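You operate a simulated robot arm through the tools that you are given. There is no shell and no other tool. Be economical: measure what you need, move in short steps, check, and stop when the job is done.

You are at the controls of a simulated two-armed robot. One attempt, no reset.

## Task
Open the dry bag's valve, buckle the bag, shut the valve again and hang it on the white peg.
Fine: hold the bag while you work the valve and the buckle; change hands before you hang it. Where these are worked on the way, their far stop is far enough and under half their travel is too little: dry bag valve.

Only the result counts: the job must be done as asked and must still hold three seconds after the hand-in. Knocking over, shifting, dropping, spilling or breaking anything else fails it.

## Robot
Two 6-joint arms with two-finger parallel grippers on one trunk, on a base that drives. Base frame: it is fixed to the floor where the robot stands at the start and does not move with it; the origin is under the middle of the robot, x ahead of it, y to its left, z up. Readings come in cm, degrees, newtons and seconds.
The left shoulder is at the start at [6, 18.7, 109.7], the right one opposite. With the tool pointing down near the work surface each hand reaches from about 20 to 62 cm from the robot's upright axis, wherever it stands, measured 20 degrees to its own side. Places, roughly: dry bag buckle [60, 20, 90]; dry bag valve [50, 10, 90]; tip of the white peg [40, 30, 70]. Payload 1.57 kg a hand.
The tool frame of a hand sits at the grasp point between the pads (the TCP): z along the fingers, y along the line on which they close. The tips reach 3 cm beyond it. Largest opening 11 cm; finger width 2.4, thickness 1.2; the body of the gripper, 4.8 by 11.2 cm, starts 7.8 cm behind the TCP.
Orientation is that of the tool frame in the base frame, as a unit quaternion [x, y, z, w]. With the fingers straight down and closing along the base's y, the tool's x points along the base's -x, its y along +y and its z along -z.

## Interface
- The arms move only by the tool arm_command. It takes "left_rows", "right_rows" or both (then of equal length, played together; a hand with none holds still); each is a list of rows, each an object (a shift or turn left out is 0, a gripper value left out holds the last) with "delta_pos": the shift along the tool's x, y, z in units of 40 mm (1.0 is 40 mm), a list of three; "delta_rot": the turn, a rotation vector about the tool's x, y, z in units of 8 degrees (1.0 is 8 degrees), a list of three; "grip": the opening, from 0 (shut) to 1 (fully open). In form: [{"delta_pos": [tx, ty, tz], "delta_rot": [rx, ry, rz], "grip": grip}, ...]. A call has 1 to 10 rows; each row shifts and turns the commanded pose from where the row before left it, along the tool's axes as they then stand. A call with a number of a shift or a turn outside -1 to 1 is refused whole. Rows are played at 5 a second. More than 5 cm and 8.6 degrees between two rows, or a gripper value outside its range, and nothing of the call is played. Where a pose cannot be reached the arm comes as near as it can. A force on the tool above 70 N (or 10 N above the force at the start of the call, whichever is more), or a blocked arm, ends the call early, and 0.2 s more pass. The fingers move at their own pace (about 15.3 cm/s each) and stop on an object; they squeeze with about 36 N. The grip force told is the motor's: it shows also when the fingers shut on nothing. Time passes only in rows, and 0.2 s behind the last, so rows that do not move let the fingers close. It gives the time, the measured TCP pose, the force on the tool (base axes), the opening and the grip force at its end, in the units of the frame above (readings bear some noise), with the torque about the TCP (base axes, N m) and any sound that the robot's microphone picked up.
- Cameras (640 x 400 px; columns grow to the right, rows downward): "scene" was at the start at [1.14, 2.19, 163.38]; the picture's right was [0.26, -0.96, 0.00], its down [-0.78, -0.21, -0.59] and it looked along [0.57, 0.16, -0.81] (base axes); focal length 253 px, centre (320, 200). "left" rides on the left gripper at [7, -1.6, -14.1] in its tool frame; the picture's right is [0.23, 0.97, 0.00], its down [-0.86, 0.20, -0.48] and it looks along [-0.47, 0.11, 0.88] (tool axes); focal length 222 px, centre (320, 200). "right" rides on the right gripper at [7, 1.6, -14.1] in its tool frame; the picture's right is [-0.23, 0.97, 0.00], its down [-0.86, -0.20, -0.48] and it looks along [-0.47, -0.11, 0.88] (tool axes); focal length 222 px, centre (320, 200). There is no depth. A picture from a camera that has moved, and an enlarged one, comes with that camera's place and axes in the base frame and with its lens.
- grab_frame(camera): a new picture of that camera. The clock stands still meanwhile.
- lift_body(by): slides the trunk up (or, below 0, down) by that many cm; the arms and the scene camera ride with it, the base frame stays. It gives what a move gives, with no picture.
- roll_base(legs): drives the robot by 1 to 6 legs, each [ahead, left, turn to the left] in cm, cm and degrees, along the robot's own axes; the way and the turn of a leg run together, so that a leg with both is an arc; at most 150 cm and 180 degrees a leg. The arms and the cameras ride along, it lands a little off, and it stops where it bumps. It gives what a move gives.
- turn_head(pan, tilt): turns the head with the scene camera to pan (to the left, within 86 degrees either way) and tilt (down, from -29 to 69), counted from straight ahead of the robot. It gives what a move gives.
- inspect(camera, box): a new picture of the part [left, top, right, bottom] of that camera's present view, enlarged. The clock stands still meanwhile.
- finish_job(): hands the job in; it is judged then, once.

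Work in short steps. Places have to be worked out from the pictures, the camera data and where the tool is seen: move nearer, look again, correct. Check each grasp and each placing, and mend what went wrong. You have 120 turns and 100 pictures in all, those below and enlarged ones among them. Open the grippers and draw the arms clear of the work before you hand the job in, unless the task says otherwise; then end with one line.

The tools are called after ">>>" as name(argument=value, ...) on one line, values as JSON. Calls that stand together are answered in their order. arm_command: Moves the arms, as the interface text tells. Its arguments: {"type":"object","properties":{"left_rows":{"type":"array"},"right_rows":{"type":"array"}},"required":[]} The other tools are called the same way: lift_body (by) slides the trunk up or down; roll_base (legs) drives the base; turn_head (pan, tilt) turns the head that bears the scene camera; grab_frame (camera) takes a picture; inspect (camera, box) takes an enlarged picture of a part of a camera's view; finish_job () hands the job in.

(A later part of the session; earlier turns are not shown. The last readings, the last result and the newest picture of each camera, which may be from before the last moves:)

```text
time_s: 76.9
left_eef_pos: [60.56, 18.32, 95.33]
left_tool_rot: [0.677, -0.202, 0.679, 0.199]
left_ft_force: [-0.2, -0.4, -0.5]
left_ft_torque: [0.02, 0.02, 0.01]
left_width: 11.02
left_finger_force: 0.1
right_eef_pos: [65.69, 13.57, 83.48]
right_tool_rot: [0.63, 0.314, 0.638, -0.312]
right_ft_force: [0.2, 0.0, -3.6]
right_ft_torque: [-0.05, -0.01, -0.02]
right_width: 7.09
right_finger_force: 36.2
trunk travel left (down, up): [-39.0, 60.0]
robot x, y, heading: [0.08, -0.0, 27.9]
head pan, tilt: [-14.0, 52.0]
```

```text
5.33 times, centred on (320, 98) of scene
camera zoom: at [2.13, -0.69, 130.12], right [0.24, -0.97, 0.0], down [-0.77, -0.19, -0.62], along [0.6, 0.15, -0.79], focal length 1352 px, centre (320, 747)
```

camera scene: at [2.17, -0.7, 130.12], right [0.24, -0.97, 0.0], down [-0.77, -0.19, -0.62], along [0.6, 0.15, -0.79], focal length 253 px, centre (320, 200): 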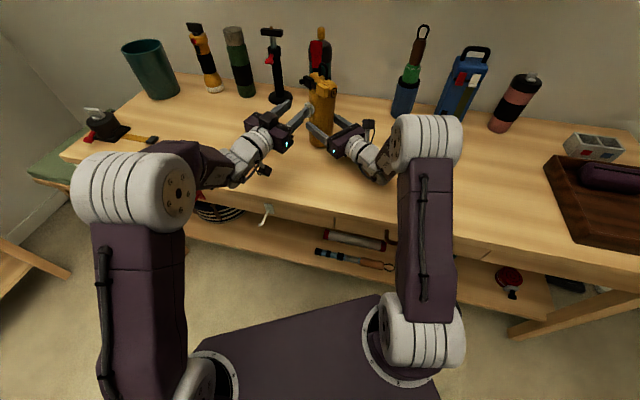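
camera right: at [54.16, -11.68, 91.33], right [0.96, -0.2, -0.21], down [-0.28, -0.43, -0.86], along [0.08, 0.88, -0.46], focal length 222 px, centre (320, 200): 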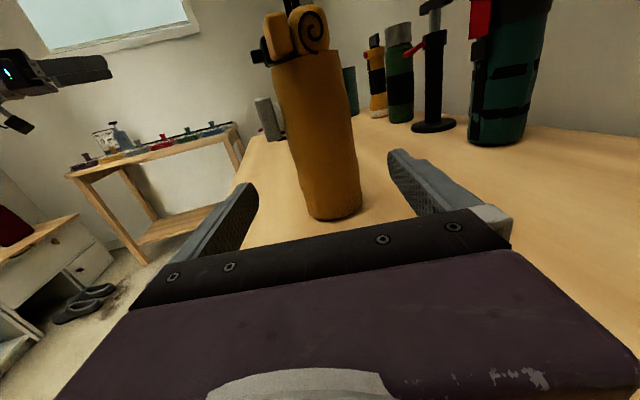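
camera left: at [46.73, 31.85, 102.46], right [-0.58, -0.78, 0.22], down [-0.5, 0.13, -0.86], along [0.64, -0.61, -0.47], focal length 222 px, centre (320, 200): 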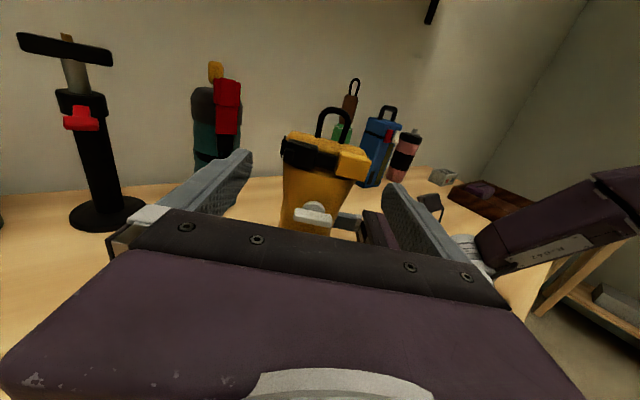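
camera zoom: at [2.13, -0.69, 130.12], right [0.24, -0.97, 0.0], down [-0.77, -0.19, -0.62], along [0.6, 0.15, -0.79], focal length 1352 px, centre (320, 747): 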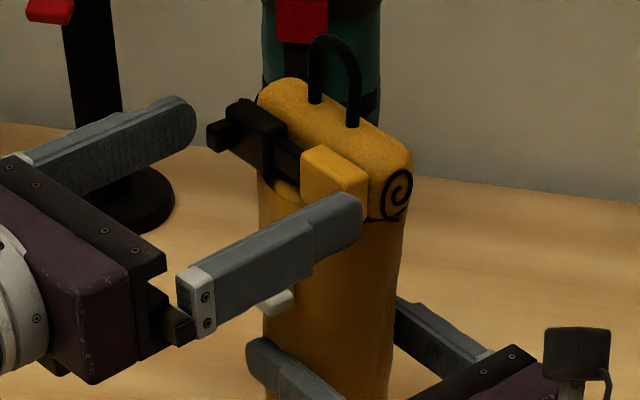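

The tips are about 0.5 cm short of the buckle ends and 0.4 cm left of centre. I'll shift, advance 1.3 cm, and squeeze gradually.

>>> arm_command(left_rows=[{"delta_pos": [0, 0.1, 0]}, {"delta_pos": [0, 0, 0.33]}, {}, {"grip": 0.92}, {"grip": 0.86}, {}])

>>> inspect(camera="left", box=[200, 60, 440, 210])

```text
time_s: 78.3
left_eef_pos: [61.14, 17.19, 95.22]
left_tool_rot: [0.678, -0.202, 0.678, 0.2]
left_ft_force: [-0.1, 0.2, -1.2]
left_ft_torque: [0.01, -0.02, -0.01]
left_width: 9.46
left_finger_force: 0.0
right_eef_pos: [65.65, 13.47, 83.41]
right_tool_rot: [0.63, 0.314, 0.638, -0.312]
right_ft_force: [-0.1, 0.5, -3.0]
right_ft_torque: [-0.01, 0.01, 0.01]
right_width: 7.09
right_finger_force: 35.5
trunk travel left (down, up): [-39.0, 60.0]
robot x, y, heading: [-0.05, 0.32, 28.0]
head pan, tilt: [-14.0, 52.0]
```

```text
2.67 times, centred on (320, 135) of left
camera zoom: at [50.21, 26.33, 102.22], right [-0.53, -0.82, 0.22], down [-0.51, 0.09, -0.86], along [0.68, -0.57, -0.47], focal length 592 px, centre (320, 373)
```

zoom: 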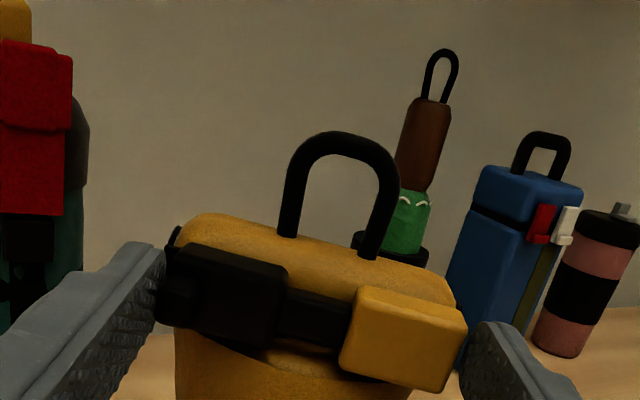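

The fingers flank the buckle ends closely at the right height. Squeezing now.

>>> arm_command(left_rows=[{"grip": 0.8}, {"grip": 0.72}, {"grip": 0.6}, {"grip": 0.4}, {"grip": 0}, {}, {}])

>>> inspect(camera="left", box=[200, 60, 440, 210])

```text
time_s: 79.9
left_eef_pos: [61.1, 17.24, 95.68]
left_tool_rot: [0.675, -0.203, 0.68, 0.202]
left_ft_force: [-10.7, -17.8, 15.8]
left_ft_torque: [-1.55, 0.22, -0.95]
left_width: 6.83
left_finger_force: 36.3
right_eef_pos: [65.56, 13.56, 83.44]
right_tool_rot: [0.63, 0.315, 0.638, -0.312]
right_ft_force: [14.2, 19.6, -10.2]
right_ft_torque: [-0.79, -0.05, -0.29]
right_width: 7.1
right_finger_force: 36.3
trunk travel left (down, up): [-39.0, 60.0]
robot x, y, heading: [0.28, 0.16, 27.7]
head pan, tilt: [-14.0, 52.0]
```

```text
2.67 times, centred on (320, 135) of left
camera zoom: at [50.12, 26.27, 102.36], right [-0.53, -0.82, 0.22], down [-0.5, 0.1, -0.86], along [0.68, -0.57, -0.46], focal length 592 px, centre (320, 373)
```

zoom: 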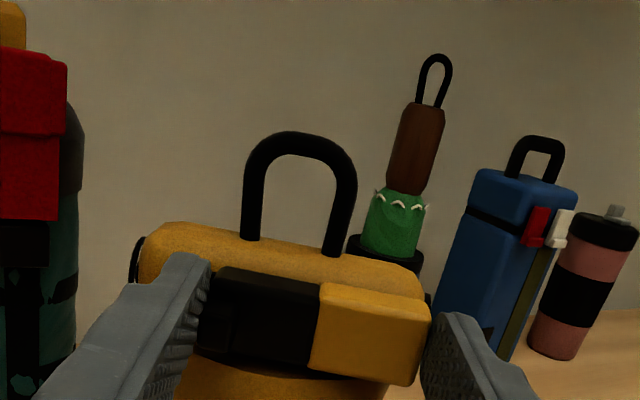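

The tongue has disappeared and the male part sits against the yellow housing. I'll hold for a moment, then open and check that it stays latched.

>>> arm_command(left_rows=[{}, {"grip": 0.8}, {"grip": 0.95}, {"grip": 1}, {"delta_pos": [0, 0, -0.5]}, {"delta_pos": [0, 0, -0.6]}, {}])

>>> inspect(camera="left", box=[200, 80, 440, 230])

>>> inspect(camera="scene", box=[260, 60, 380, 135])

```text
time_s: 81.5
left_eef_pos: [57.37, 19.88, 94.99]
left_tool_rot: [0.678, -0.201, 0.679, 0.199]
left_ft_force: [0.4, 0.6, 0.1]
left_ft_torque: [-0.04, -0.01, -0.01]
left_width: 10.98
left_finger_force: 0.0
right_eef_pos: [65.6, 13.56, 83.45]
right_tool_rot: [0.63, 0.314, 0.638, -0.312]
right_ft_force: [-0.4, 0.1, -2.4]
right_ft_torque: [-0.01, 0.0, -0.01]
right_width: 7.09
right_finger_force: 36.0
trunk travel left (down, up): [-39.0, 60.0]
robot x, y, heading: [0.17, -0.15, 27.8]
head pan, tilt: [-14.0, 52.0]
```

```text
2.67 times, centred on (320, 155) of left
camera zoom: at [46.4, 28.83, 101.99], right [-0.53, -0.82, 0.22], down [-0.51, 0.1, -0.86], along [0.68, -0.57, -0.47], focal length 592 px, centre (320, 320)
```

zoom: 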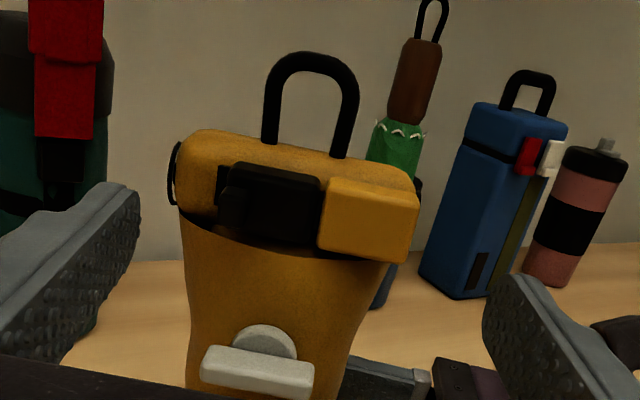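

```text
5.33 times, centred on (320, 98) of scene
camera zoom: at [2.16, -0.71, 130.12], right [0.24, -0.97, 0.0], down [-0.77, -0.19, -0.62], along [0.6, 0.15, -0.79], focal length 1352 px, centre (320, 747)
```

zoom: 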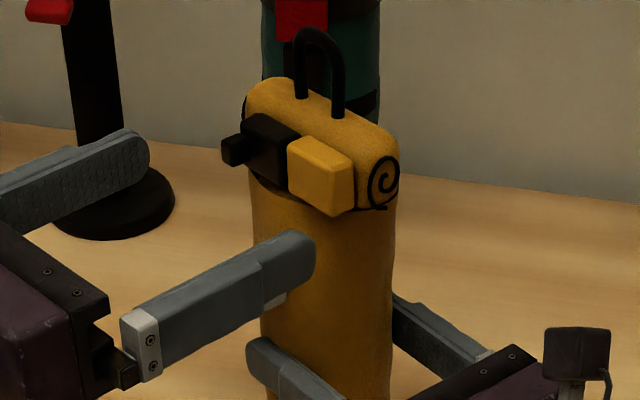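

The buckle holds closed after release. Now I'll shut the valve: move the left hand back down to the lever axis, with a narrower opening, and roll -90° to match the horizontal lever.

>>> arm_command(left_rows=[{"delta_pos": [0, -0.1, -0.42], "grip": 0.7}, {"delta_pos": [-0.7, -0.1, 0], "grip": 0.4}, {"delta_pos": [-0.72, -0.07, 0], "delta_rot": [0, 0, -1]}, {"delta_rot": [0, 0, -1]}, {"delta_rot": [0, 0, -1]}, {"delta_rot": [0, 0, -1]}, {"delta_rot": [0, 0, -1]}, {"delta_rot": [0, 0, -1]}, {"delta_rot": [0, 0, -1]}, {"delta_rot": [0, 0, -1]}])

>>> arm_command(left_rows=[{"delta_rot": [0, 0, -1]}, {"delta_rot": [0, 0, -1]}, {"delta_rot": [0, 0, -1]}, {"delta_rot": [0, 0, -0.25]}, {}])

>>> inspect(camera="left", box=[220, 100, 420, 225])

```text
time_s: 83.7
left_eef_pos: [56.49, 21.58, 89.63]
left_tool_rot: [0.682, 0.189, 0.47, 0.528]
left_ft_force: [-0.6, -0.1, -0.3]
left_ft_torque: [-0.01, -0.04, 0.05]
left_width: 4.41
left_finger_force: 0.0
right_eef_pos: [65.67, 13.43, 83.52]
right_tool_rot: [0.63, 0.314, 0.638, -0.311]
right_ft_force: [0.4, -0.1, -2.5]
right_ft_torque: [-0.02, 0.0, -0.02]
right_width: 7.08
right_finger_force: 36.0
trunk travel left (down, up): [-39.0, 60.0]
robot x, y, heading: [-0.17, -0.02, 27.8]
head pan, tilt: [-14.0, 52.0]
```

```text
time_s: 84.9
left_eef_pos: [56.7, 21.68, 89.53]
left_tool_rot: [0.622, 0.337, 0.339, 0.62]
left_ft_force: [-0.4, 0.1, -0.1]
left_ft_torque: [0.0, 0.03, 0.01]
left_width: 4.4
left_finger_force: 0.1
right_eef_pos: [65.54, 13.54, 83.39]
right_tool_rot: [0.629, 0.314, 0.639, -0.312]
right_ft_force: [-0.1, -0.1, -1.8]
right_ft_torque: [0.01, 0.0, -0.01]
right_width: 7.1
right_finger_force: 36.7
trunk travel left (down, up): [-39.0, 60.0]
robot x, y, heading: [-0.03, 0.03, 27.7]
head pan, tilt: [-14.0, 52.0]
```

```text
3.20 times, centred on (320, 162) of left
camera zoom: at [48.58, 35.27, 87.9], right [0.12, 0.19, 0.97], down [-0.87, -0.46, 0.2], along [0.48, -0.87, 0.11], focal length 711 px, centre (320, 320)
```

zoom: 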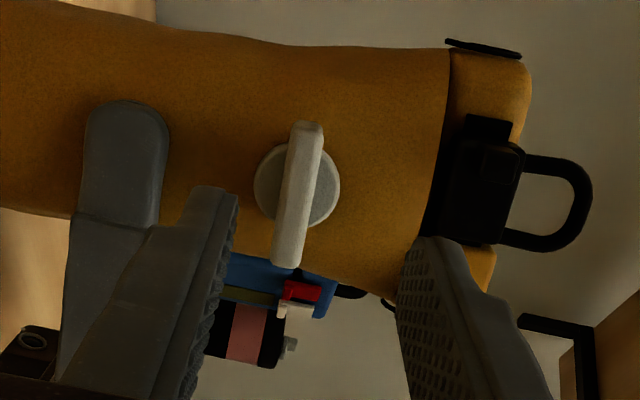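

The lever is centred but about 0.6 cm low relative to the axis. I'll lower, advance 4 cm and close.

>>> arm_command(left_rows=[{"delta_pos": [0, -0.15, 0.3]}, {"delta_pos": [0, 0, 0.4]}, {"delta_pos": [0, 0, 0.3]}, {}, {"grip": 0.2}, {"grip": 0.05}, {"grip": 0}, {}, {}])

>>> inspect(camera="left", box=[220, 100, 420, 225])

```text
time_s: 86.9
left_eef_pos: [59.91, 19.58, 88.79]
left_tool_rot: [0.622, 0.337, 0.339, 0.62]
left_ft_force: [1.2, -2.6, -0.2]
left_ft_torque: [0.03, 0.06, 0.03]
left_width: 0.93
left_finger_force: 27.8
right_eef_pos: [65.63, 13.6, 83.49]
right_tool_rot: [0.63, 0.314, 0.638, -0.312]
right_ft_force: [-2.0, 1.9, 0.6]
right_ft_torque: [0.01, 0.07, -0.07]
right_width: 7.08
right_finger_force: 36.2
trunk travel left (down, up): [-39.0, 60.0]
robot x, y, heading: [-0.0, 0.34, 27.8]
head pan, tilt: [-14.0, 52.0]
```

```text
3.20 times, centred on (320, 162) of left
camera zoom: at [51.88, 33.05, 87.2], right [0.12, 0.19, 0.97], down [-0.87, -0.46, 0.2], along [0.48, -0.87, 0.11], focal length 711 px, centre (320, 320)
```

zoom: 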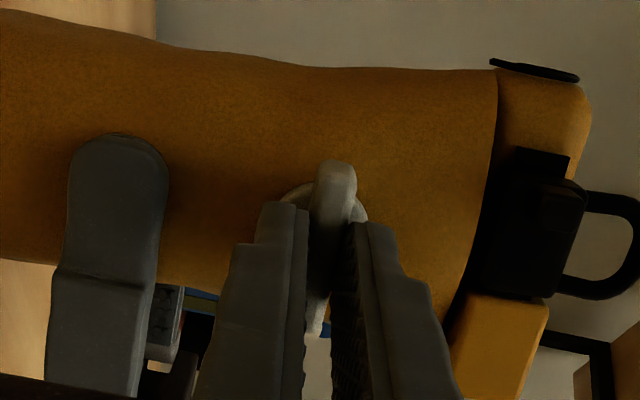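

Excellent grip with almost no side force. Turning +90° back, in two parts.

>>> arm_command(left_rows=[{"delta_rot": [0, 0, 0.8]}, {"delta_rot": [0, 0, 0.8]}, {"delta_rot": [0, 0, 0.8]}, {"delta_rot": [0, 0, 0.8]}, {"delta_rot": [0, 0, 0.8]}, {"delta_rot": [0, 0, 0.8]}, {"delta_rot": [0, 0, 0.8]}, {"delta_rot": [0, 0, 0.8]}, {"delta_rot": [0, 0, 0.8]}, {}])

>>> arm_command(left_rows=[{"delta_rot": [0, 0, 0.8]}, {"delta_rot": [0, 0, 0.8]}, {"delta_rot": [0, 0, 0.8]}, {"delta_rot": [0, 0, 0.8]}, {"delta_rot": [0, 0, 0.8]}, {"delta_rot": [0, 0, 0.6]}, {}])

```text
time_s: 89.1
left_eef_pos: [59.93, 19.55, 88.89]
left_tool_rot: [0.707, -0.004, 0.596, 0.381]
left_ft_force: [2.0, 2.7, -4.8]
left_ft_torque: [-0.27, -0.32, 0.22]
left_width: 0.95
left_finger_force: 28.1
right_eef_pos: [65.62, 13.47, 83.4]
right_tool_rot: [0.631, 0.314, 0.637, -0.312]
right_ft_force: [-2.0, -2.1, 4.6]
right_ft_torque: [0.82, 0.67, 0.04]
right_width: 7.09
right_finger_force: 36.4
trunk travel left (down, up): [-39.0, 60.0]
robot x, y, heading: [0.09, 0.03, 27.8]
head pan, tilt: [-14.0, 52.0]
```

```text
time_s: 90.7
left_eef_pos: [59.95, 19.47, 88.98]
left_tool_rot: [0.669, -0.227, 0.686, 0.173]
left_ft_force: [-6.1, 2.3, 0.0]
left_ft_torque: [-0.7, 0.29, -0.25]
left_width: 1.2
left_finger_force: 29.3
right_eef_pos: [65.61, 13.49, 83.44]
right_tool_rot: [0.63, 0.315, 0.638, -0.312]
right_ft_force: [6.6, -3.1, 0.7]
right_ft_torque: [0.87, 0.1, 0.0]
right_width: 7.11
right_finger_force: 36.4
trunk travel left (down, up): [-39.0, 60.0]
robot x, y, heading: [-0.15, 0.0, 27.8]
head pan, tilt: [-14.0, 52.0]
```

Fingers are starting to be pried (1.2 cm) with counter-torque after about 94°, so the valve is at its closed stop. I'll ease off, open, back away and check.

>>> arm_command(left_rows=[{"delta_rot": [0, 0, -0.4]}, {"grip": 0.3}, {"grip": 0.5}, {"delta_pos": [0, 0, -0.8]}, {"delta_pos": [0, 0, -0.8]}, {"grip": 1}, {}])

>>> inspect(camera="left", box=[200, 60, 440, 210])

>>> inspect(camera="scene", box=[240, 60, 400, 160])

```text
time_s: 92.3
left_eef_pos: [54.66, 23.05, 88.97]
left_tool_rot: [0.675, -0.209, 0.681, 0.192]
left_ft_force: [0.3, 0.5, 0.8]
left_ft_torque: [0.0, 0.0, 0.0]
left_width: 11.01
left_finger_force: 0.0
right_eef_pos: [65.65, 13.56, 83.42]
right_tool_rot: [0.63, 0.315, 0.638, -0.312]
right_ft_force: [-0.9, 0.8, -2.5]
right_ft_torque: [-0.07, 0.03, 0.01]
right_width: 7.09
right_finger_force: 35.7
trunk travel left (down, up): [-39.0, 60.0]
robot x, y, heading: [-0.24, 0.32, 27.8]
head pan, tilt: [-14.0, 52.0]
```

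```text
2.67 times, centred on (320, 135) of left
camera zoom: at [43.64, 31.79, 95.86], right [-0.53, -0.82, 0.2], down [-0.5, 0.11, -0.86], along [0.68, -0.56, -0.47], focal length 592 px, centre (320, 373)
```

zoom: 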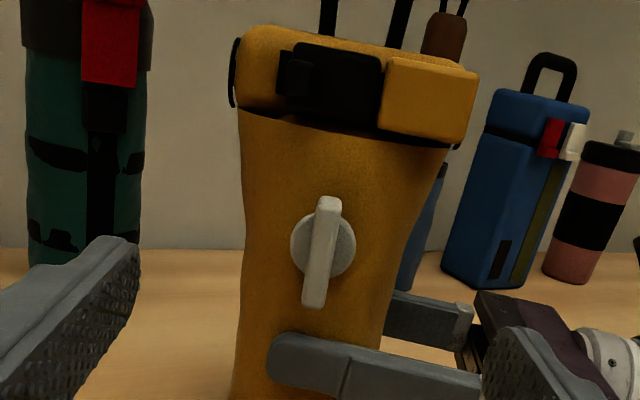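

```text
4.00 times, centred on (320, 110) of scene
camera zoom: at [2.14, -0.7, 130.12], right [0.24, -0.97, 0.0], down [-0.77, -0.19, -0.62], along [0.6, 0.15, -0.79], focal length 1014 px, centre (320, 560)
```

zoom: 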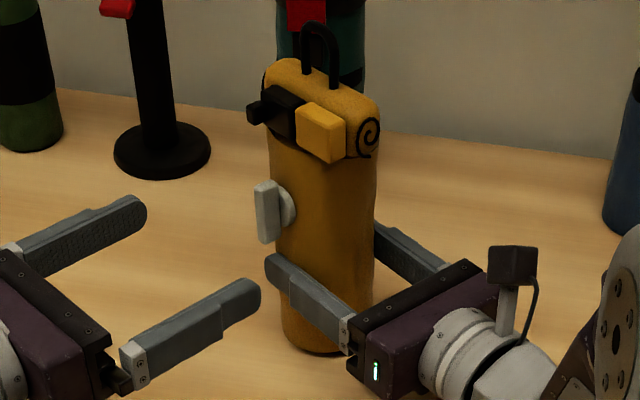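

Valve is shut and the buckle is closed. For the handover I'll lift the bag slightly and bring it 7 cm toward the left hand, so its open fingers straddle the body at about z 91, above the right fingers.

>>> arm_command(right_rows=[{"delta_pos": [0.25, 0, 0]}, {"delta_pos": [0, -0.58, -0.047]}, {"delta_pos": [0, -0.58, -0.047]}, {"delta_pos": [0, -0.58, -0.046]}, {}], left_rows=[{"delta_pos": [0.5, 0, 0]}, {}, {}, {}, {}])

>>> inspect(camera="left", box=[160, 60, 480, 260])

```text
time_s: 93.5
left_eef_pos: [54.58, 22.69, 90.97]
left_tool_rot: [0.676, -0.208, 0.681, 0.191]
left_ft_force: [-0.6, 0.0, 0.1]
left_ft_torque: [0.01, -0.01, 0.01]
left_width: 11.01
left_finger_force: 0.1
right_eef_pos: [59.77, 17.31, 84.19]
right_tool_rot: [0.63, 0.314, 0.638, -0.312]
right_ft_force: [0.0, 0.6, -2.5]
right_ft_torque: [-0.03, 0.01, 0.0]
right_width: 7.09
right_finger_force: 35.9
trunk travel left (down, up): [-39.0, 60.0]
robot x, y, heading: [0.44, -0.33, 27.9]
head pan, tilt: [-14.0, 52.0]
```

```text
2.00 times, centred on (320, 160) of left
camera zoom: at [43.53, 31.65, 97.91], right [-0.53, -0.82, 0.2], down [-0.5, 0.11, -0.86], along [0.68, -0.56, -0.47], focal length 444 px, centre (320, 280)
```

zoom: 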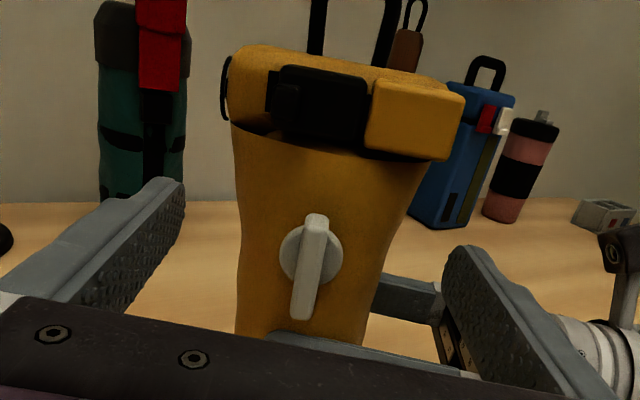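

The bag is centred between the open left fingers. I'll advance 6.6 cm and close the left gripper on the body.

>>> arm_command(left_rows=[{"delta_pos": [0, 0, 0.55]}, {"delta_pos": [0, 0, 0.55]}, {"delta_pos": [0, 0, 0.55]}, {}, {"grip": 0.75}, {"grip": 0.6}, {"grip": 0}, {}, {}])

>>> inspect(camera="scene", box=[220, 70, 400, 182])

```text
time_s: 95.5
left_eef_pos: [60.13, 19.34, 90.97]
left_tool_rot: [0.675, -0.211, 0.68, 0.194]
left_ft_force: [-19.1, -20.2, 3.8]
left_ft_torque: [-0.98, 1.14, -0.15]
left_width: 7.2
left_finger_force: 35.8
right_eef_pos: [59.81, 17.42, 84.24]
right_tool_rot: [0.63, 0.314, 0.638, -0.312]
right_ft_force: [19.4, 21.1, -6.5]
right_ft_torque: [-0.49, 0.16, -0.17]
right_width: 7.1
right_finger_force: 36.2
trunk travel left (down, up): [-39.0, 60.0]
robot x, y, heading: [-0.36, 0.19, 27.8]
head pan, tilt: [-14.0, 52.0]
```

```text
3.56 times, centred on (310, 126) of scene
camera zoom: at [2.16, -0.69, 130.12], right [0.24, -0.97, 0.0], down [-0.77, -0.19, -0.62], along [0.6, 0.15, -0.79], focal length 901 px, centre (356, 463)
```

zoom: 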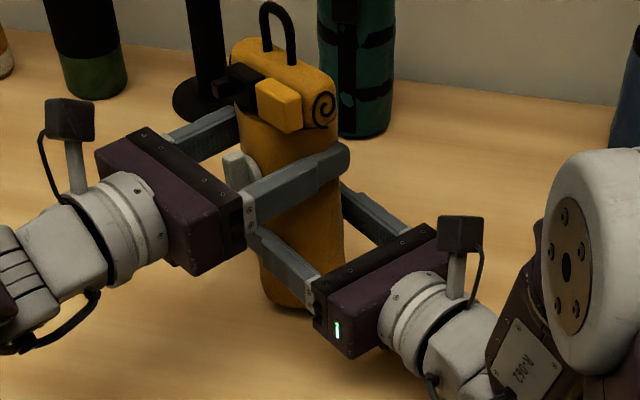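

Left hand holds the body (7.2 cm, 36 N). Now I'll open the right hand and draw it straight back along its own axis.

>>> arm_command(right_rows=[{"grip": 0.8}, {"grip": 1}, {}, {"delta_pos": [0, 0, -0.7]}, {"delta_pos": [0, 0, -0.9]}, {"delta_pos": [0, 0, -0.9]}, {"delta_pos": [0, 0, -0.9]}, {}])

>>> grab_frame(camera="scene")

```text
time_s: 97.3
left_eef_pos: [60.13, 19.58, 90.92]
left_tool_rot: [0.676, -0.209, 0.68, 0.193]
left_ft_force: [-0.3, -0.1, -0.4]
left_ft_torque: [-0.01, 0.05, -0.01]
left_width: 7.17
left_finger_force: 35.8
right_eef_pos: [51.38, 6.71, 84.21]
right_tool_rot: [0.63, 0.313, 0.639, -0.311]
right_ft_force: [-0.2, 0.3, 0.0]
right_ft_torque: [-0.02, 0.03, -0.01]
right_width: 11.03
right_finger_force: 0.1
trunk travel left (down, up): [-39.0, 60.0]
robot x, y, heading: [0.22, -0.1, 27.9]
head pan, tilt: [-14.0, 52.0]
```

```text
35 pictures are left
camera scene: at [2.17, -0.66, 130.12], right [0.24, -0.97, 0.0], down [-0.77, -0.19, -0.62], along [0.6, 0.15, -0.79], focal length 253 px, centre (320, 200)
```

scene: 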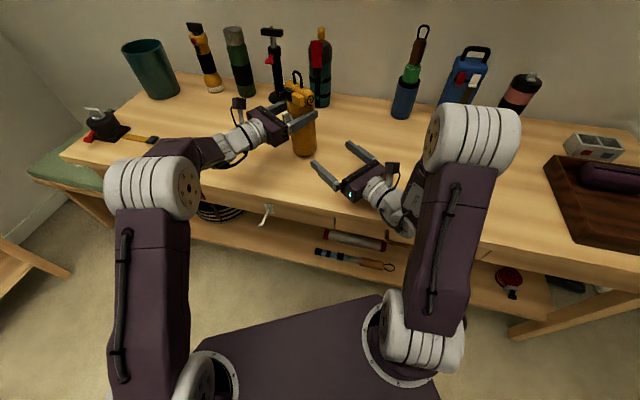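

The left hand has the bag. I'll lift it 8 cm to check the weight, and retract the right hand up and back over the robot.

>>> arm_command(left_rows=[{"delta_pos": [0.4, 0, 0]}, {"delta_pos": [0.5, 0, 0]}, {"delta_pos": [0.5, 0, 0]}, {"delta_pos": [0.6, 0, 0]}, {}, {}, {}, {}], right_rows=[{"delta_pos": [0.71, -0.09, -0.7]}, {"delta_pos": [0.71, -0.09, -0.7]}, {"delta_pos": [0.71, -0.09, -0.7]}, {"delta_pos": [0.71, -0.09, -0.7]}, {"delta_pos": [0.71, -0.09, -0.7]}, {"delta_pos": [0.71, -0.09, -0.7]}, {"delta_pos": [0.71, -0.09, -0.7]}, {}])

```text
time_s: 99.1
left_eef_pos: [59.88, 19.1, 98.9]
left_tool_rot: [0.676, -0.208, 0.681, 0.191]
left_ft_force: [-0.3, -0.1, -2.6]
left_ft_torque: [0.01, 0.01, 0.03]
left_width: 7.19
left_finger_force: 35.8
right_eef_pos: [41.32, -8.07, 104.45]
right_tool_rot: [0.63, 0.314, 0.638, -0.312]
right_ft_force: [0.4, 0.6, -0.3]
right_ft_torque: [-0.01, 0.0, 0.01]
right_width: 11.01
right_finger_force: 0.1
right hand out of reach, approached as far as the arm can: row 1, 2, 3
trunk travel left (down, up): [-39.0, 60.0]
robot x, y, heading: [-0.09, 0.03, 27.8]
head pan, tilt: [-14.0, 52.0]
```

Bag is carried (2.6 N). I'll yaw the left tool +16° and draw it in, and pull the right hand further back, ready for driving.

>>> arm_command(left_rows=[{"delta_rot": [0.7, 0, 0]}, {"delta_rot": [0.7, 0, 0]}, {"delta_rot": [0.6, 0, 0]}, {"delta_pos": [0, -0.08, -0.54]}, {"delta_pos": [0, -0.08, -0.54]}, {"delta_pos": [0, -0.08, -0.54]}, {}], right_rows=[{}, {"delta_pos": [0.4, -0.4, -0.5]}, {"delta_pos": [0.4, -0.4, -0.5]}, {}, {}, {}, {}])

>>> roll_base(legs=[[-14.3, -5, 0], [0, 0, 17]])

```text
time_s: 100.7
left_eef_pos: [54.04, 21.8, 98.78]
left_tool_rot: [0.696, -0.11, 0.703, 0.095]
left_ft_force: [0.2, 0.1, -3.2]
left_ft_torque: [0.04, 0.01, -0.01]
left_width: 7.18
left_finger_force: 35.7
right_eef_pos: [37.22, -11.07, 106.85]
right_tool_rot: [0.63, 0.315, 0.637, -0.313]
right_ft_force: [-0.8, 0.4, -0.5]
right_ft_torque: [-0.02, 0.01, 0.0]
right_width: 11.0
right_finger_force: 0.0
right hand out of reach, approached as far as the arm can: row 2, 3
trunk travel left (down, up): [-39.0, 60.0]
robot x, y, heading: [-0.06, 0.12, 27.9]
head pan, tilt: [-14.0, 52.0]
```

```text
time_s: 103.0
left_eef_pos: [35.77, 25.2, 98.75]
left_tool_rot: [0.705, -0.01, 0.709, -0.005]
left_ft_force: [-0.4, 0.1, -2.2]
left_ft_torque: [0.0, 0.06, 0.04]
left_width: 7.14
left_finger_force: 36.2
right_eef_pos: [28.91, -11.01, 106.91]
right_tool_rot: [0.577, 0.402, 0.587, -0.402]
right_ft_force: [0.3, 1.1, -0.2]
right_ft_torque: [0.03, 0.02, 0.0]
right_width: 11.0
right_finger_force: 0.2
trunk travel left (down, up): [-39.0, 60.0]
robot x, y, heading: [-9.84, -11.27, 44.5]
head pan, tilt: [-14.0, 52.0]
```

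Left tool now points along +x at (35.8, 25.2, 98.8). I'll pull the bag back 5.5 cm in front of the peg tip, aim the head at it, and look.

>>> arm_command(left_rows=[{"delta_pos": [0, 0, -0.7]}, {"delta_pos": [0, 0, -0.7]}, {}])

>>> turn_head(pan=-5, tilt=52)

>>> grab_frame(camera="scene")

>>> grab_frame(camera="right")

```text
time_s: 103.8
left_eef_pos: [30.05, 25.25, 98.68]
left_tool_rot: [0.704, -0.011, 0.71, -0.007]
left_ft_force: [-0.3, -0.3, -2.4]
left_ft_torque: [-0.02, 0.08, -0.01]
left_width: 7.16
left_finger_force: 36.2
right_eef_pos: [28.96, -11.03, 106.9]
right_tool_rot: [0.577, 0.402, 0.587, -0.401]
right_ft_force: [0.3, 0.9, 0.4]
right_ft_torque: [0.05, -0.02, 0.02]
right_width: 10.99
right_finger_force: 0.1
trunk travel left (down, up): [-39.0, 60.0]
robot x, y, heading: [-9.93, -10.9, 44.6]
head pan, tilt: [-14.0, 52.0]
```

```text
time_s: 104.5
left_eef_pos: [30.2, 25.28, 98.66]
left_tool_rot: [0.705, -0.011, 0.71, -0.006]
left_ft_force: [0.6, -0.1, -2.9]
left_ft_torque: [0.02, 0.02, -0.01]
left_width: 7.15
left_finger_force: 36.1
right_eef_pos: [28.95, -10.96, 106.98]
right_tool_rot: [0.577, 0.402, 0.587, -0.401]
right_ft_force: [1.0, 0.8, -0.9]
right_ft_torque: [-0.02, -0.05, -0.01]
right_width: 11.01
right_finger_force: 0.1
trunk travel left (down, up): [-39.0, 60.0]
robot x, y, heading: [-9.73, -11.04, 44.4]
head pan, tilt: [-5.0, 52.0]
```

```text
34 pictures are left
camera scene: at [-8.23, -10.16, 130.12], right [0.64, -0.77, 0.0], down [-0.61, -0.5, -0.62], along [0.48, 0.39, -0.79], focal length 253 px, centre (320, 200)
```

scene: 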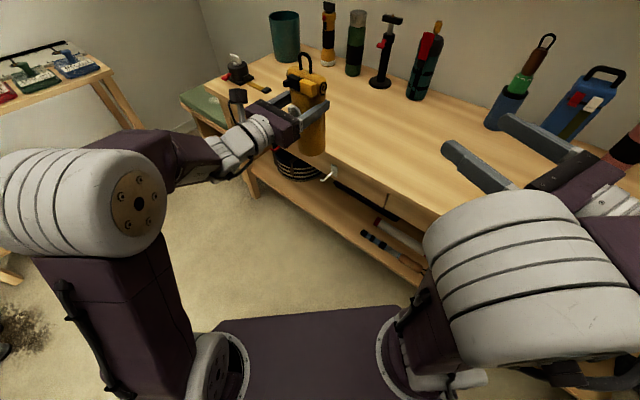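

```text
33 pictures are left
camera right: at [25.46, -24.79, 113.85], right [0.91, -0.34, -0.22], down [-0.35, -0.37, -0.86], along [0.22, 0.86, -0.46], focal length 222 px, centre (320, 200)
```

right: 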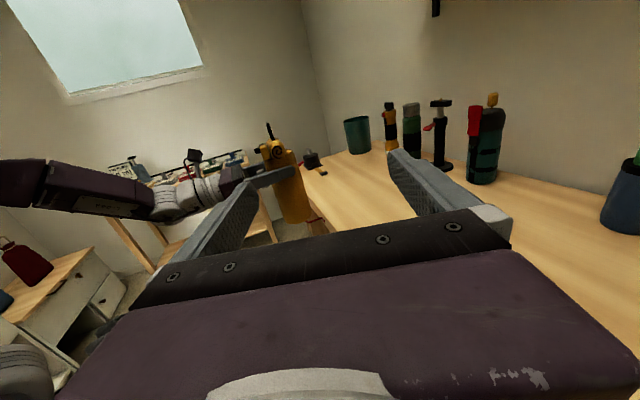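

The white peg shows next to the bag at scene (330,172). I'll zoom in to refine its place.

>>> inspect(camera="scene", box=[270, 40, 366, 100])

>>> inspect(camera="scene", box=[290, 145, 354, 185])

```text
6.67 times, centred on (318, 70) of scene
camera zoom: at [-8.23, -10.16, 130.12], right [0.64, -0.77, 0.0], down [-0.61, -0.5, -0.62], along [0.48, 0.39, -0.79], focal length 1689 px, centre (333, 1067)
```

zoom: 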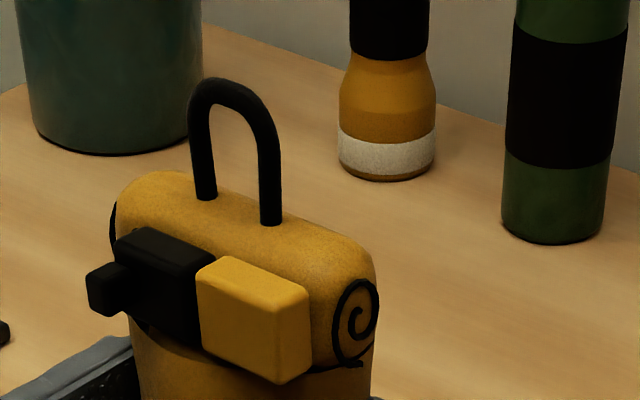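

```text
10.00 times, centred on (322, 165) of scene
camera zoom: at [-8.23, -10.16, 130.12], right [0.64, -0.77, 0.0], down [-0.61, -0.5, -0.62], along [0.48, 0.39, -0.79], focal length 2534 px, centre (300, 550)
```

zoom: 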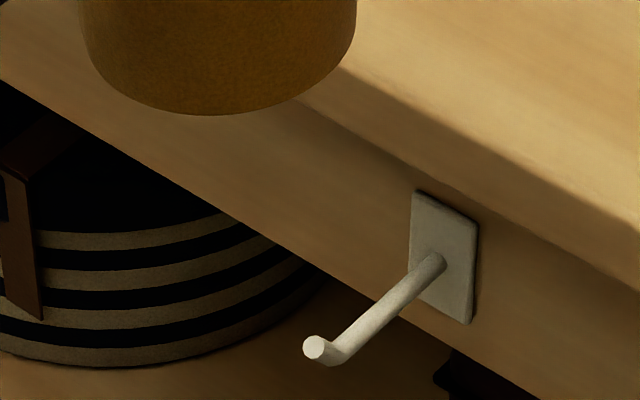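

The peg is horizontal with a short upturned tip, at y ≈ 25.1, tip x ≈ 36, z ≈ 69. The loop plane is already along y. I'll lower the trunk 30 cm with the bag in front of the tip.

>>> lift_body(by=-30)

>>> grab_frame(camera="left")

>>> grab_frame(camera="scene")

```text
time_s: 107.5
left_eef_pos: [29.97, 25.27, 68.7]
left_tool_rot: [0.705, -0.01, 0.71, -0.006]
left_ft_force: [0.1, 0.4, -2.7]
left_ft_torque: [0.0, -0.02, -0.01]
left_width: 7.17
left_finger_force: 36.4
right_eef_pos: [28.92, -11.04, 76.91]
right_tool_rot: [0.577, 0.402, 0.587, -0.401]
right_ft_force: [0.6, -0.3, 0.3]
right_ft_torque: [-0.02, 0.05, 0.01]
right_width: 11.01
right_finger_force: 0.0
trunk travel left (down, up): [-9.0, 90.0]
robot x, y, heading: [-9.59, -11.26, 44.4]
head pan, tilt: [-5.0, 52.0]
```

```text
30 pictures are left
camera left: at [15.9, 26.88, 75.54], right [-0.01, -0.98, 0.2], down [-0.47, -0.18, -0.86], along [0.88, -0.1, -0.46], focal length 222 px, centre (320, 200)
```

left: 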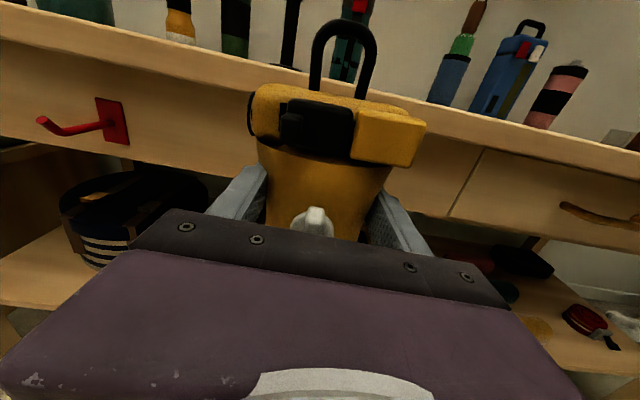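

```text
29 pictures are left
camera scene: at [-8.24, -10.16, 100.12], right [0.64, -0.77, 0.0], down [-0.61, -0.5, -0.62], along [0.48, 0.39, -0.79], focal length 253 px, centre (320, 200)
```

scene: 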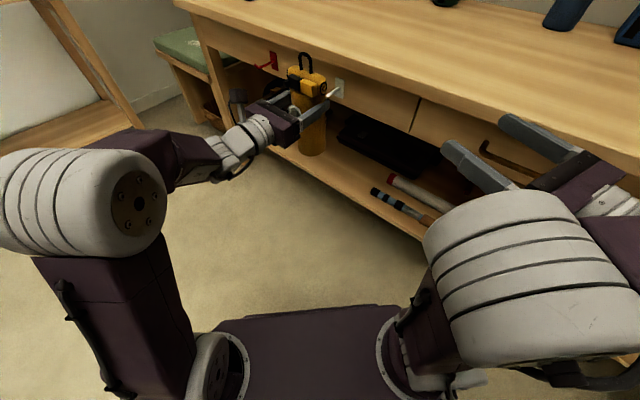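

The peg is hidden behind the bag's top for now. Lowering another 7 cm should bring the loop to the peg's height so I can see the peg through it.

>>> lift_body(by=-7)

>>> inspect(camera="left", box=[240, 0, 440, 125])

>>> inspect(camera="scene", box=[270, 30, 374, 95])

```text
time_s: 108.6
left_eef_pos: [29.99, 25.34, 61.76]
left_tool_rot: [0.704, -0.01, 0.71, -0.007]
left_ft_force: [0.3, 0.2, -2.8]
left_ft_torque: [0.04, -0.02, 0.01]
left_width: 7.17
left_finger_force: 35.7
right_eef_pos: [28.86, -10.9, 69.88]
right_tool_rot: [0.576, 0.402, 0.587, -0.401]
right_ft_force: [-0.7, -0.5, -0.2]
right_ft_torque: [-0.01, -0.05, -0.02]
right_width: 10.99
right_finger_force: 0.1
trunk travel left (down, up): [-2.0, 97.0]
robot x, y, heading: [-9.59, -11.08, 44.3]
head pan, tilt: [-5.0, 52.0]
```

```text
3.20 times, centred on (340, 62) of left
camera zoom: at [15.9, 26.88, 68.54], right [-0.01, -0.98, 0.2], down [-0.47, -0.18, -0.86], along [0.88, -0.1, -0.46], focal length 711 px, centre (256, 640)
```

zoom: 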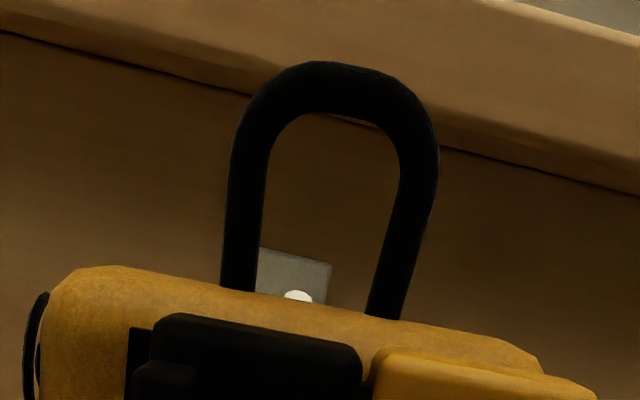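

```text
6.15 times, centred on (322, 62) of scene
camera zoom: at [-8.25, -10.17, 93.12], right [0.64, -0.77, 0.0], down [-0.61, -0.5, -0.62], along [0.48, 0.39, -0.79], focal length 1560 px, centre (308, 1046)
```

zoom: 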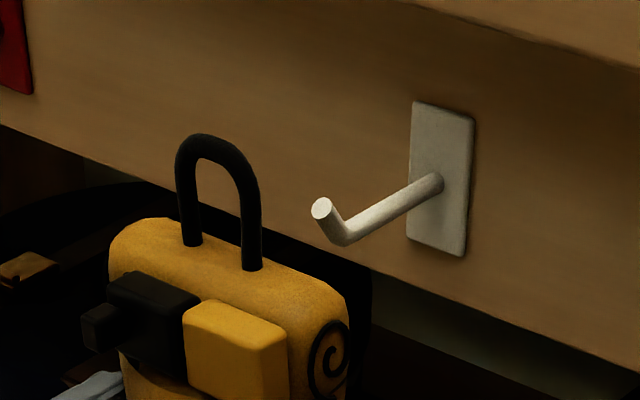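

The peg tip is visible through the loop, laterally centred (both at y ≈ 25.6). Tip top is z ≈ 68.8, so the TCP needs to be at about z = 60.1 for threading. I'll lower 1.65 cm and advance 3.5 cm, stopping just short of the tip, then look.

>>> arm_command(left_rows=[{"delta_pos": [-0.41, 0, 0]}, {}, {"delta_pos": [0, 0, 0.45]}, {"delta_pos": [0, 0, 0.43]}, {}])

>>> inspect(camera="left", box=[240, 0, 440, 125])

>>> inspect(camera="scene", box=[270, 20, 374, 85])

```text
time_s: 109.8
left_eef_pos: [33.53, 25.42, 59.86]
left_tool_rot: [0.705, -0.01, 0.709, -0.006]
left_ft_force: [-0.5, 0.5, -3.1]
left_ft_torque: [0.02, 0.01, 0.01]
left_width: 7.15
left_finger_force: 36.3
right_eef_pos: [28.92, -11.06, 69.82]
right_tool_rot: [0.576, 0.402, 0.587, -0.401]
right_ft_force: [0.3, -0.4, -0.4]
right_ft_torque: [0.01, -0.04, -0.01]
right_width: 11.01
right_finger_force: 0.0
trunk travel left (down, up): [-2.0, 97.0]
robot x, y, heading: [-9.91, -11.24, 44.4]
head pan, tilt: [-5.0, 52.0]
```

```text
3.20 times, centred on (340, 62) of left
camera zoom: at [19.42, 26.94, 66.84], right [-0.01, -0.98, 0.2], down [-0.47, -0.18, -0.86], along [0.88, -0.1, -0.46], focal length 711 px, centre (256, 640)
```

zoom: 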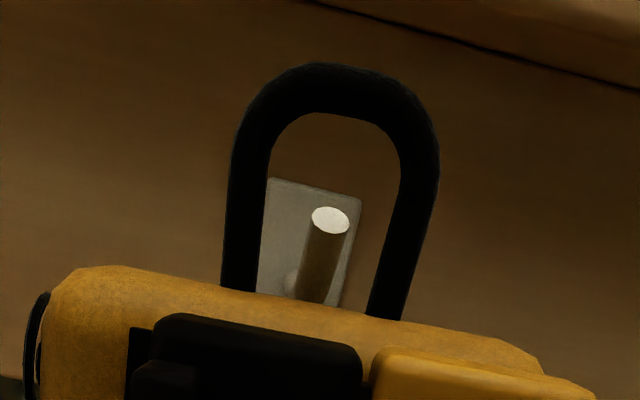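

```text
6.15 times, centred on (322, 52) of scene
camera zoom: at [-8.24, -10.16, 93.12], right [0.64, -0.77, 0.0], down [-0.61, -0.5, -0.62], along [0.47, 0.39, -0.79], focal length 1560 px, centre (308, 1108)
```

zoom: 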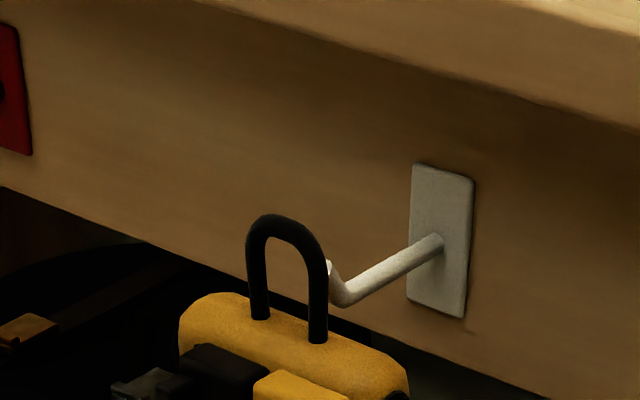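

The tip is centred in the loop opening. I'll advance 3.4 cm in small steps to thread it.

>>> arm_command(left_rows=[{"delta_pos": [0, 0, 0.3]}, {"delta_pos": [0, 0, 0.3]}, {"delta_pos": [-0.05, 0, 0.25]}, {}])

>>> inspect(camera="scene", box=[270, 20, 374, 85])

>>> inspect(camera="left", box=[240, 0, 440, 125])

```text
time_s: 110.8
left_eef_pos: [37.04, 25.51, 59.82]
left_tool_rot: [0.705, -0.011, 0.709, -0.006]
left_ft_force: [-0.2, -0.6, -4.8]
left_ft_torque: [0.04, 0.03, -0.03]
left_width: 7.14
left_finger_force: 36.4
right_eef_pos: [28.82, -10.99, 69.91]
right_tool_rot: [0.578, 0.402, 0.587, -0.401]
right_ft_force: [-0.5, -0.3, 0.2]
right_ft_torque: [0.0, 0.0, -0.01]
right_width: 11.02
right_finger_force: 0.1
trunk travel left (down, up): [-2.0, 97.0]
robot x, y, heading: [-9.73, -11.2, 44.3]
head pan, tilt: [-5.0, 52.0]
```

```text
6.15 times, centred on (322, 52) of scene
camera zoom: at [-8.22, -10.15, 93.12], right [0.64, -0.77, 0.0], down [-0.61, -0.5, -0.62], along [0.47, 0.39, -0.79], focal length 1560 px, centre (308, 1108)
```

zoom: 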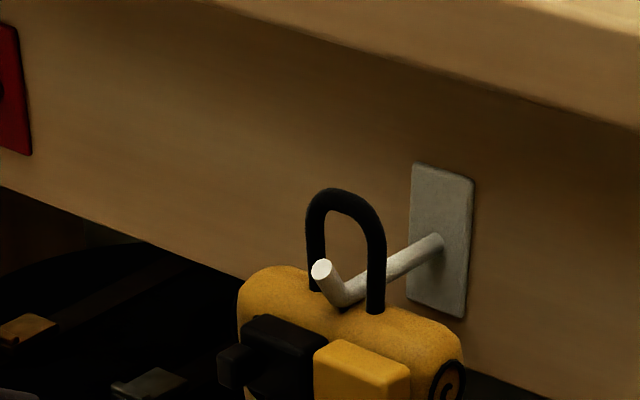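

```text
3.20 times, centred on (340, 62) of left
camera zoom: at [22.87, 27.05, 66.61], right [-0.01, -0.98, 0.2], down [-0.47, -0.18, -0.86], along [0.88, -0.1, -0.46], focal length 711 px, centre (256, 640)
```

zoom: 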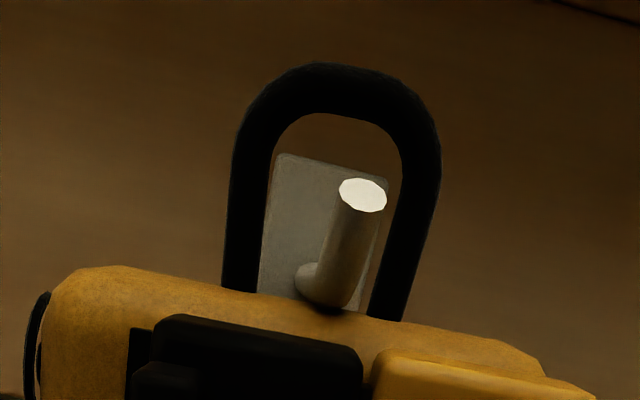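

The loop is threaded behind the upturned tip. Now I'll lower gently, with a tiny further advance, until the peg takes the weight.

>>> arm_command(left_rows=[{"delta_pos": [-0.15, 0, 0.05]}, {"delta_pos": [-0.15, 0, 0.05]}, {"delta_pos": [-0.1, 0, 0]}, {}])

>>> inspect(camera="scene", box=[270, 20, 374, 85])

```text
time_s: 111.8
left_eef_pos: [37.41, 25.44, 58.28]
left_tool_rot: [0.705, -0.01, 0.709, -0.006]
left_ft_force: [-0.6, 0.3, -3.4]
left_ft_torque: [0.01, 0.02, 0.01]
left_width: 7.14
left_finger_force: 35.6
right_eef_pos: [28.94, -10.99, 69.99]
right_tool_rot: [0.577, 0.402, 0.587, -0.401]
right_ft_force: [-0.2, 0.0, -0.3]
right_ft_torque: [-0.01, 0.0, 0.03]
right_width: 11.02
right_finger_force: 0.1
trunk travel left (down, up): [-2.0, 97.0]
robot x, y, heading: [-10.01, -10.83, 44.7]
head pan, tilt: [-5.0, 52.0]
```

```text
6.15 times, centred on (322, 52) of scene
camera zoom: at [-8.23, -10.16, 93.12], right [0.64, -0.77, 0.0], down [-0.61, -0.5, -0.62], along [0.47, 0.39, -0.79], focal length 1560 px, centre (308, 1108)
```

zoom: 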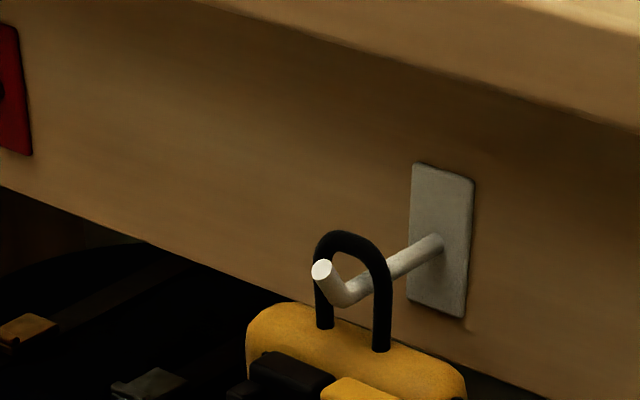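

The peg is well inside the loop with a bit of gap remaining. Lowering another 0.9 cm slowly.

>>> arm_command(left_rows=[{"delta_pos": [-0.08, 0, 0]}, {"delta_pos": [-0.07, 0, 0]}, {"delta_pos": [-0.07, 0, 0]}, {}])

```text
time_s: 112.8
left_eef_pos: [37.31, 25.51, 57.75]
left_tool_rot: [0.702, -0.011, 0.712, -0.007]
left_ft_force: [8.2, 4.6, 16.0]
left_ft_torque: [-0.35, 0.6, 0.02]
left_width: 7.15
left_finger_force: 35.5
right_eef_pos: [28.91, -11.13, 69.97]
right_tool_rot: [0.577, 0.402, 0.587, -0.401]
right_ft_force: [0.4, 0.2, 0.2]
right_ft_torque: [-0.01, 0.05, 0.01]
right_width: 10.97
right_finger_force: 0.0
trunk travel left (down, up): [-2.0, 97.0]
robot x, y, heading: [-9.58, -11.18, 44.6]
head pan, tilt: [-5.0, 52.0]
```

The peg carries the load now (16 N up). I'll ease up 0.3 cm, open gently, and check before retreating.

>>> arm_command(left_rows=[{"delta_pos": [0.08, 0, 0]}, {}, {"grip": 0.72}, {"grip": 0.85}, {"grip": 1}, {}, {}])

>>> inspect(camera="scene", box=[250, 20, 378, 100])

>>> grab_frame(camera="left")

```text
time_s: 114.4
left_eef_pos: [37.39, 25.4, 57.85]
left_tool_rot: [0.704, -0.009, 0.71, -0.008]
left_ft_force: [0.2, 0.3, 0.1]
left_ft_torque: [-0.01, 0.01, -0.04]
left_width: 11.01
left_finger_force: 0.1
right_eef_pos: [28.93, -11.08, 69.96]
right_tool_rot: [0.577, 0.402, 0.587, -0.401]
right_ft_force: [0.6, 0.3, -0.2]
right_ft_torque: [-0.06, 0.0, 0.01]
right_width: 11.01
right_finger_force: 0.0
trunk travel left (down, up): [-2.0, 97.0]
robot x, y, heading: [-9.89, -10.93, 44.4]
head pan, tilt: [-5.0, 52.0]
```

```text
5.00 times, centred on (314, 60) of scene
camera zoom: at [-8.26, -10.18, 93.12], right [0.64, -0.77, 0.0], down [-0.61, -0.5, -0.62], along [0.48, 0.39, -0.79], focal length 1267 px, centre (350, 900)
```

zoom: 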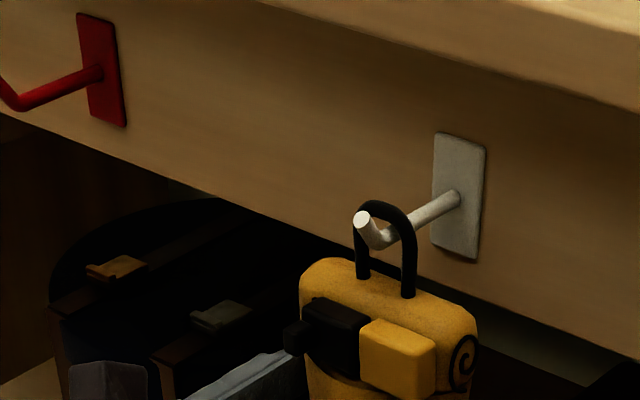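

```text
20 pictures are left
camera left: at [23.19, 26.96, 64.65], right [-0.01, -0.98, 0.2], down [-0.47, -0.18, -0.86], along [0.88, -0.1, -0.46], focal length 222 px, centre (320, 200)
```

left: 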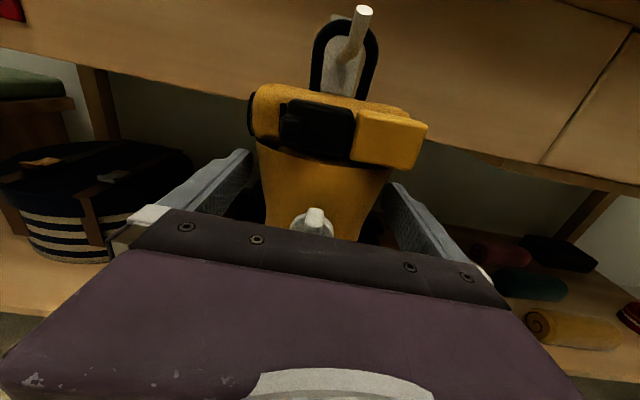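

The bag hangs by its loop on the white peg, with clear gaps on both sides. I'll withdraw the left hand straight back 7 cm, then drive the base straight away from the table.

>>> arm_command(left_rows=[{"delta_pos": [0, 0, -0.4]}, {"delta_pos": [0, 0, -0.6]}, {"delta_pos": [0, 0, -0.75]}, {}])

>>> roll_base(legs=[[-11.5, 11.0, 0]])

>>> grab_frame(camera="scene")

>>> grab_frame(camera="left")

```text
time_s: 115.4
left_eef_pos: [30.38, 25.2, 57.89]
left_tool_rot: [0.704, -0.011, 0.71, -0.006]
left_ft_force: [-0.7, -0.9, 0.2]
left_ft_torque: [-0.04, -0.01, -0.02]
left_width: 11.0
left_finger_force: 0.1
right_eef_pos: [28.82, -11.14, 69.98]
right_tool_rot: [0.577, 0.402, 0.587, -0.401]
right_ft_force: [-0.3, -0.2, -0.3]
right_ft_torque: [0.03, -0.02, 0.01]
right_width: 11.0
right_finger_force: 0.0
trunk travel left (down, up): [-2.0, 97.0]
robot x, y, heading: [-9.82, -11.0, 44.4]
head pan, tilt: [-5.0, 52.0]
```

```text
time_s: 116.8
left_eef_pos: [14.64, 25.18, 57.82]
left_tool_rot: [0.704, -0.011, 0.71, -0.006]
left_ft_force: [0.0, -0.8, -0.7]
left_ft_torque: [0.02, -0.02, 0.03]
left_width: 11.0
left_finger_force: 0.0
right_eef_pos: [12.82, -11.33, 70.0]
right_tool_rot: [0.577, 0.402, 0.586, -0.402]
right_ft_force: [0.1, 0.0, -0.6]
right_ft_torque: [-0.01, 0.01, -0.03]
right_width: 10.97
right_finger_force: 0.0
trunk travel left (down, up): [-2.0, 97.0]
robot x, y, heading: [-25.83, -11.3, 44.6]
head pan, tilt: [-5.0, 52.0]
```

```text
19 pictures are left
camera scene: at [-24.31, -10.46, 93.12], right [0.64, -0.77, 0.0], down [-0.61, -0.5, -0.62], along [0.47, 0.39, -0.79], focal length 253 px, centre (320, 200)
```

scene: 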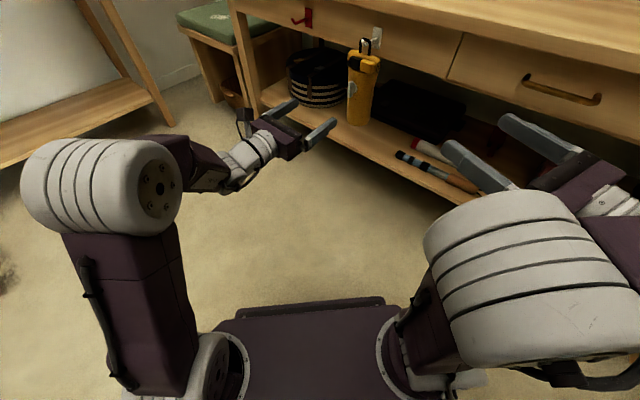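

```text
18 pictures are left
camera left: at [0.25, 26.7, 64.66], right [-0.01, -0.98, 0.2], down [-0.47, -0.18, -0.86], along [0.88, -0.1, -0.46], focal length 222 px, centre (320, 200)
```

left: 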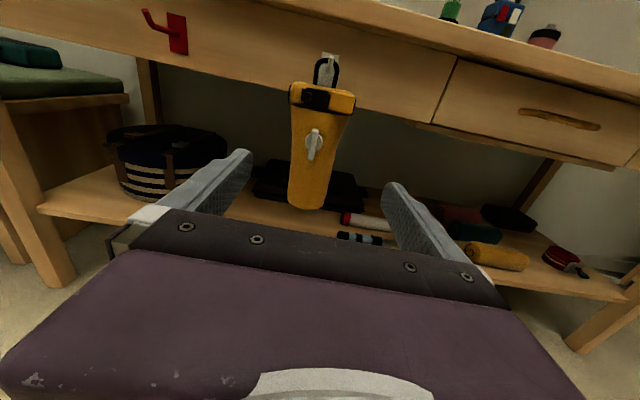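

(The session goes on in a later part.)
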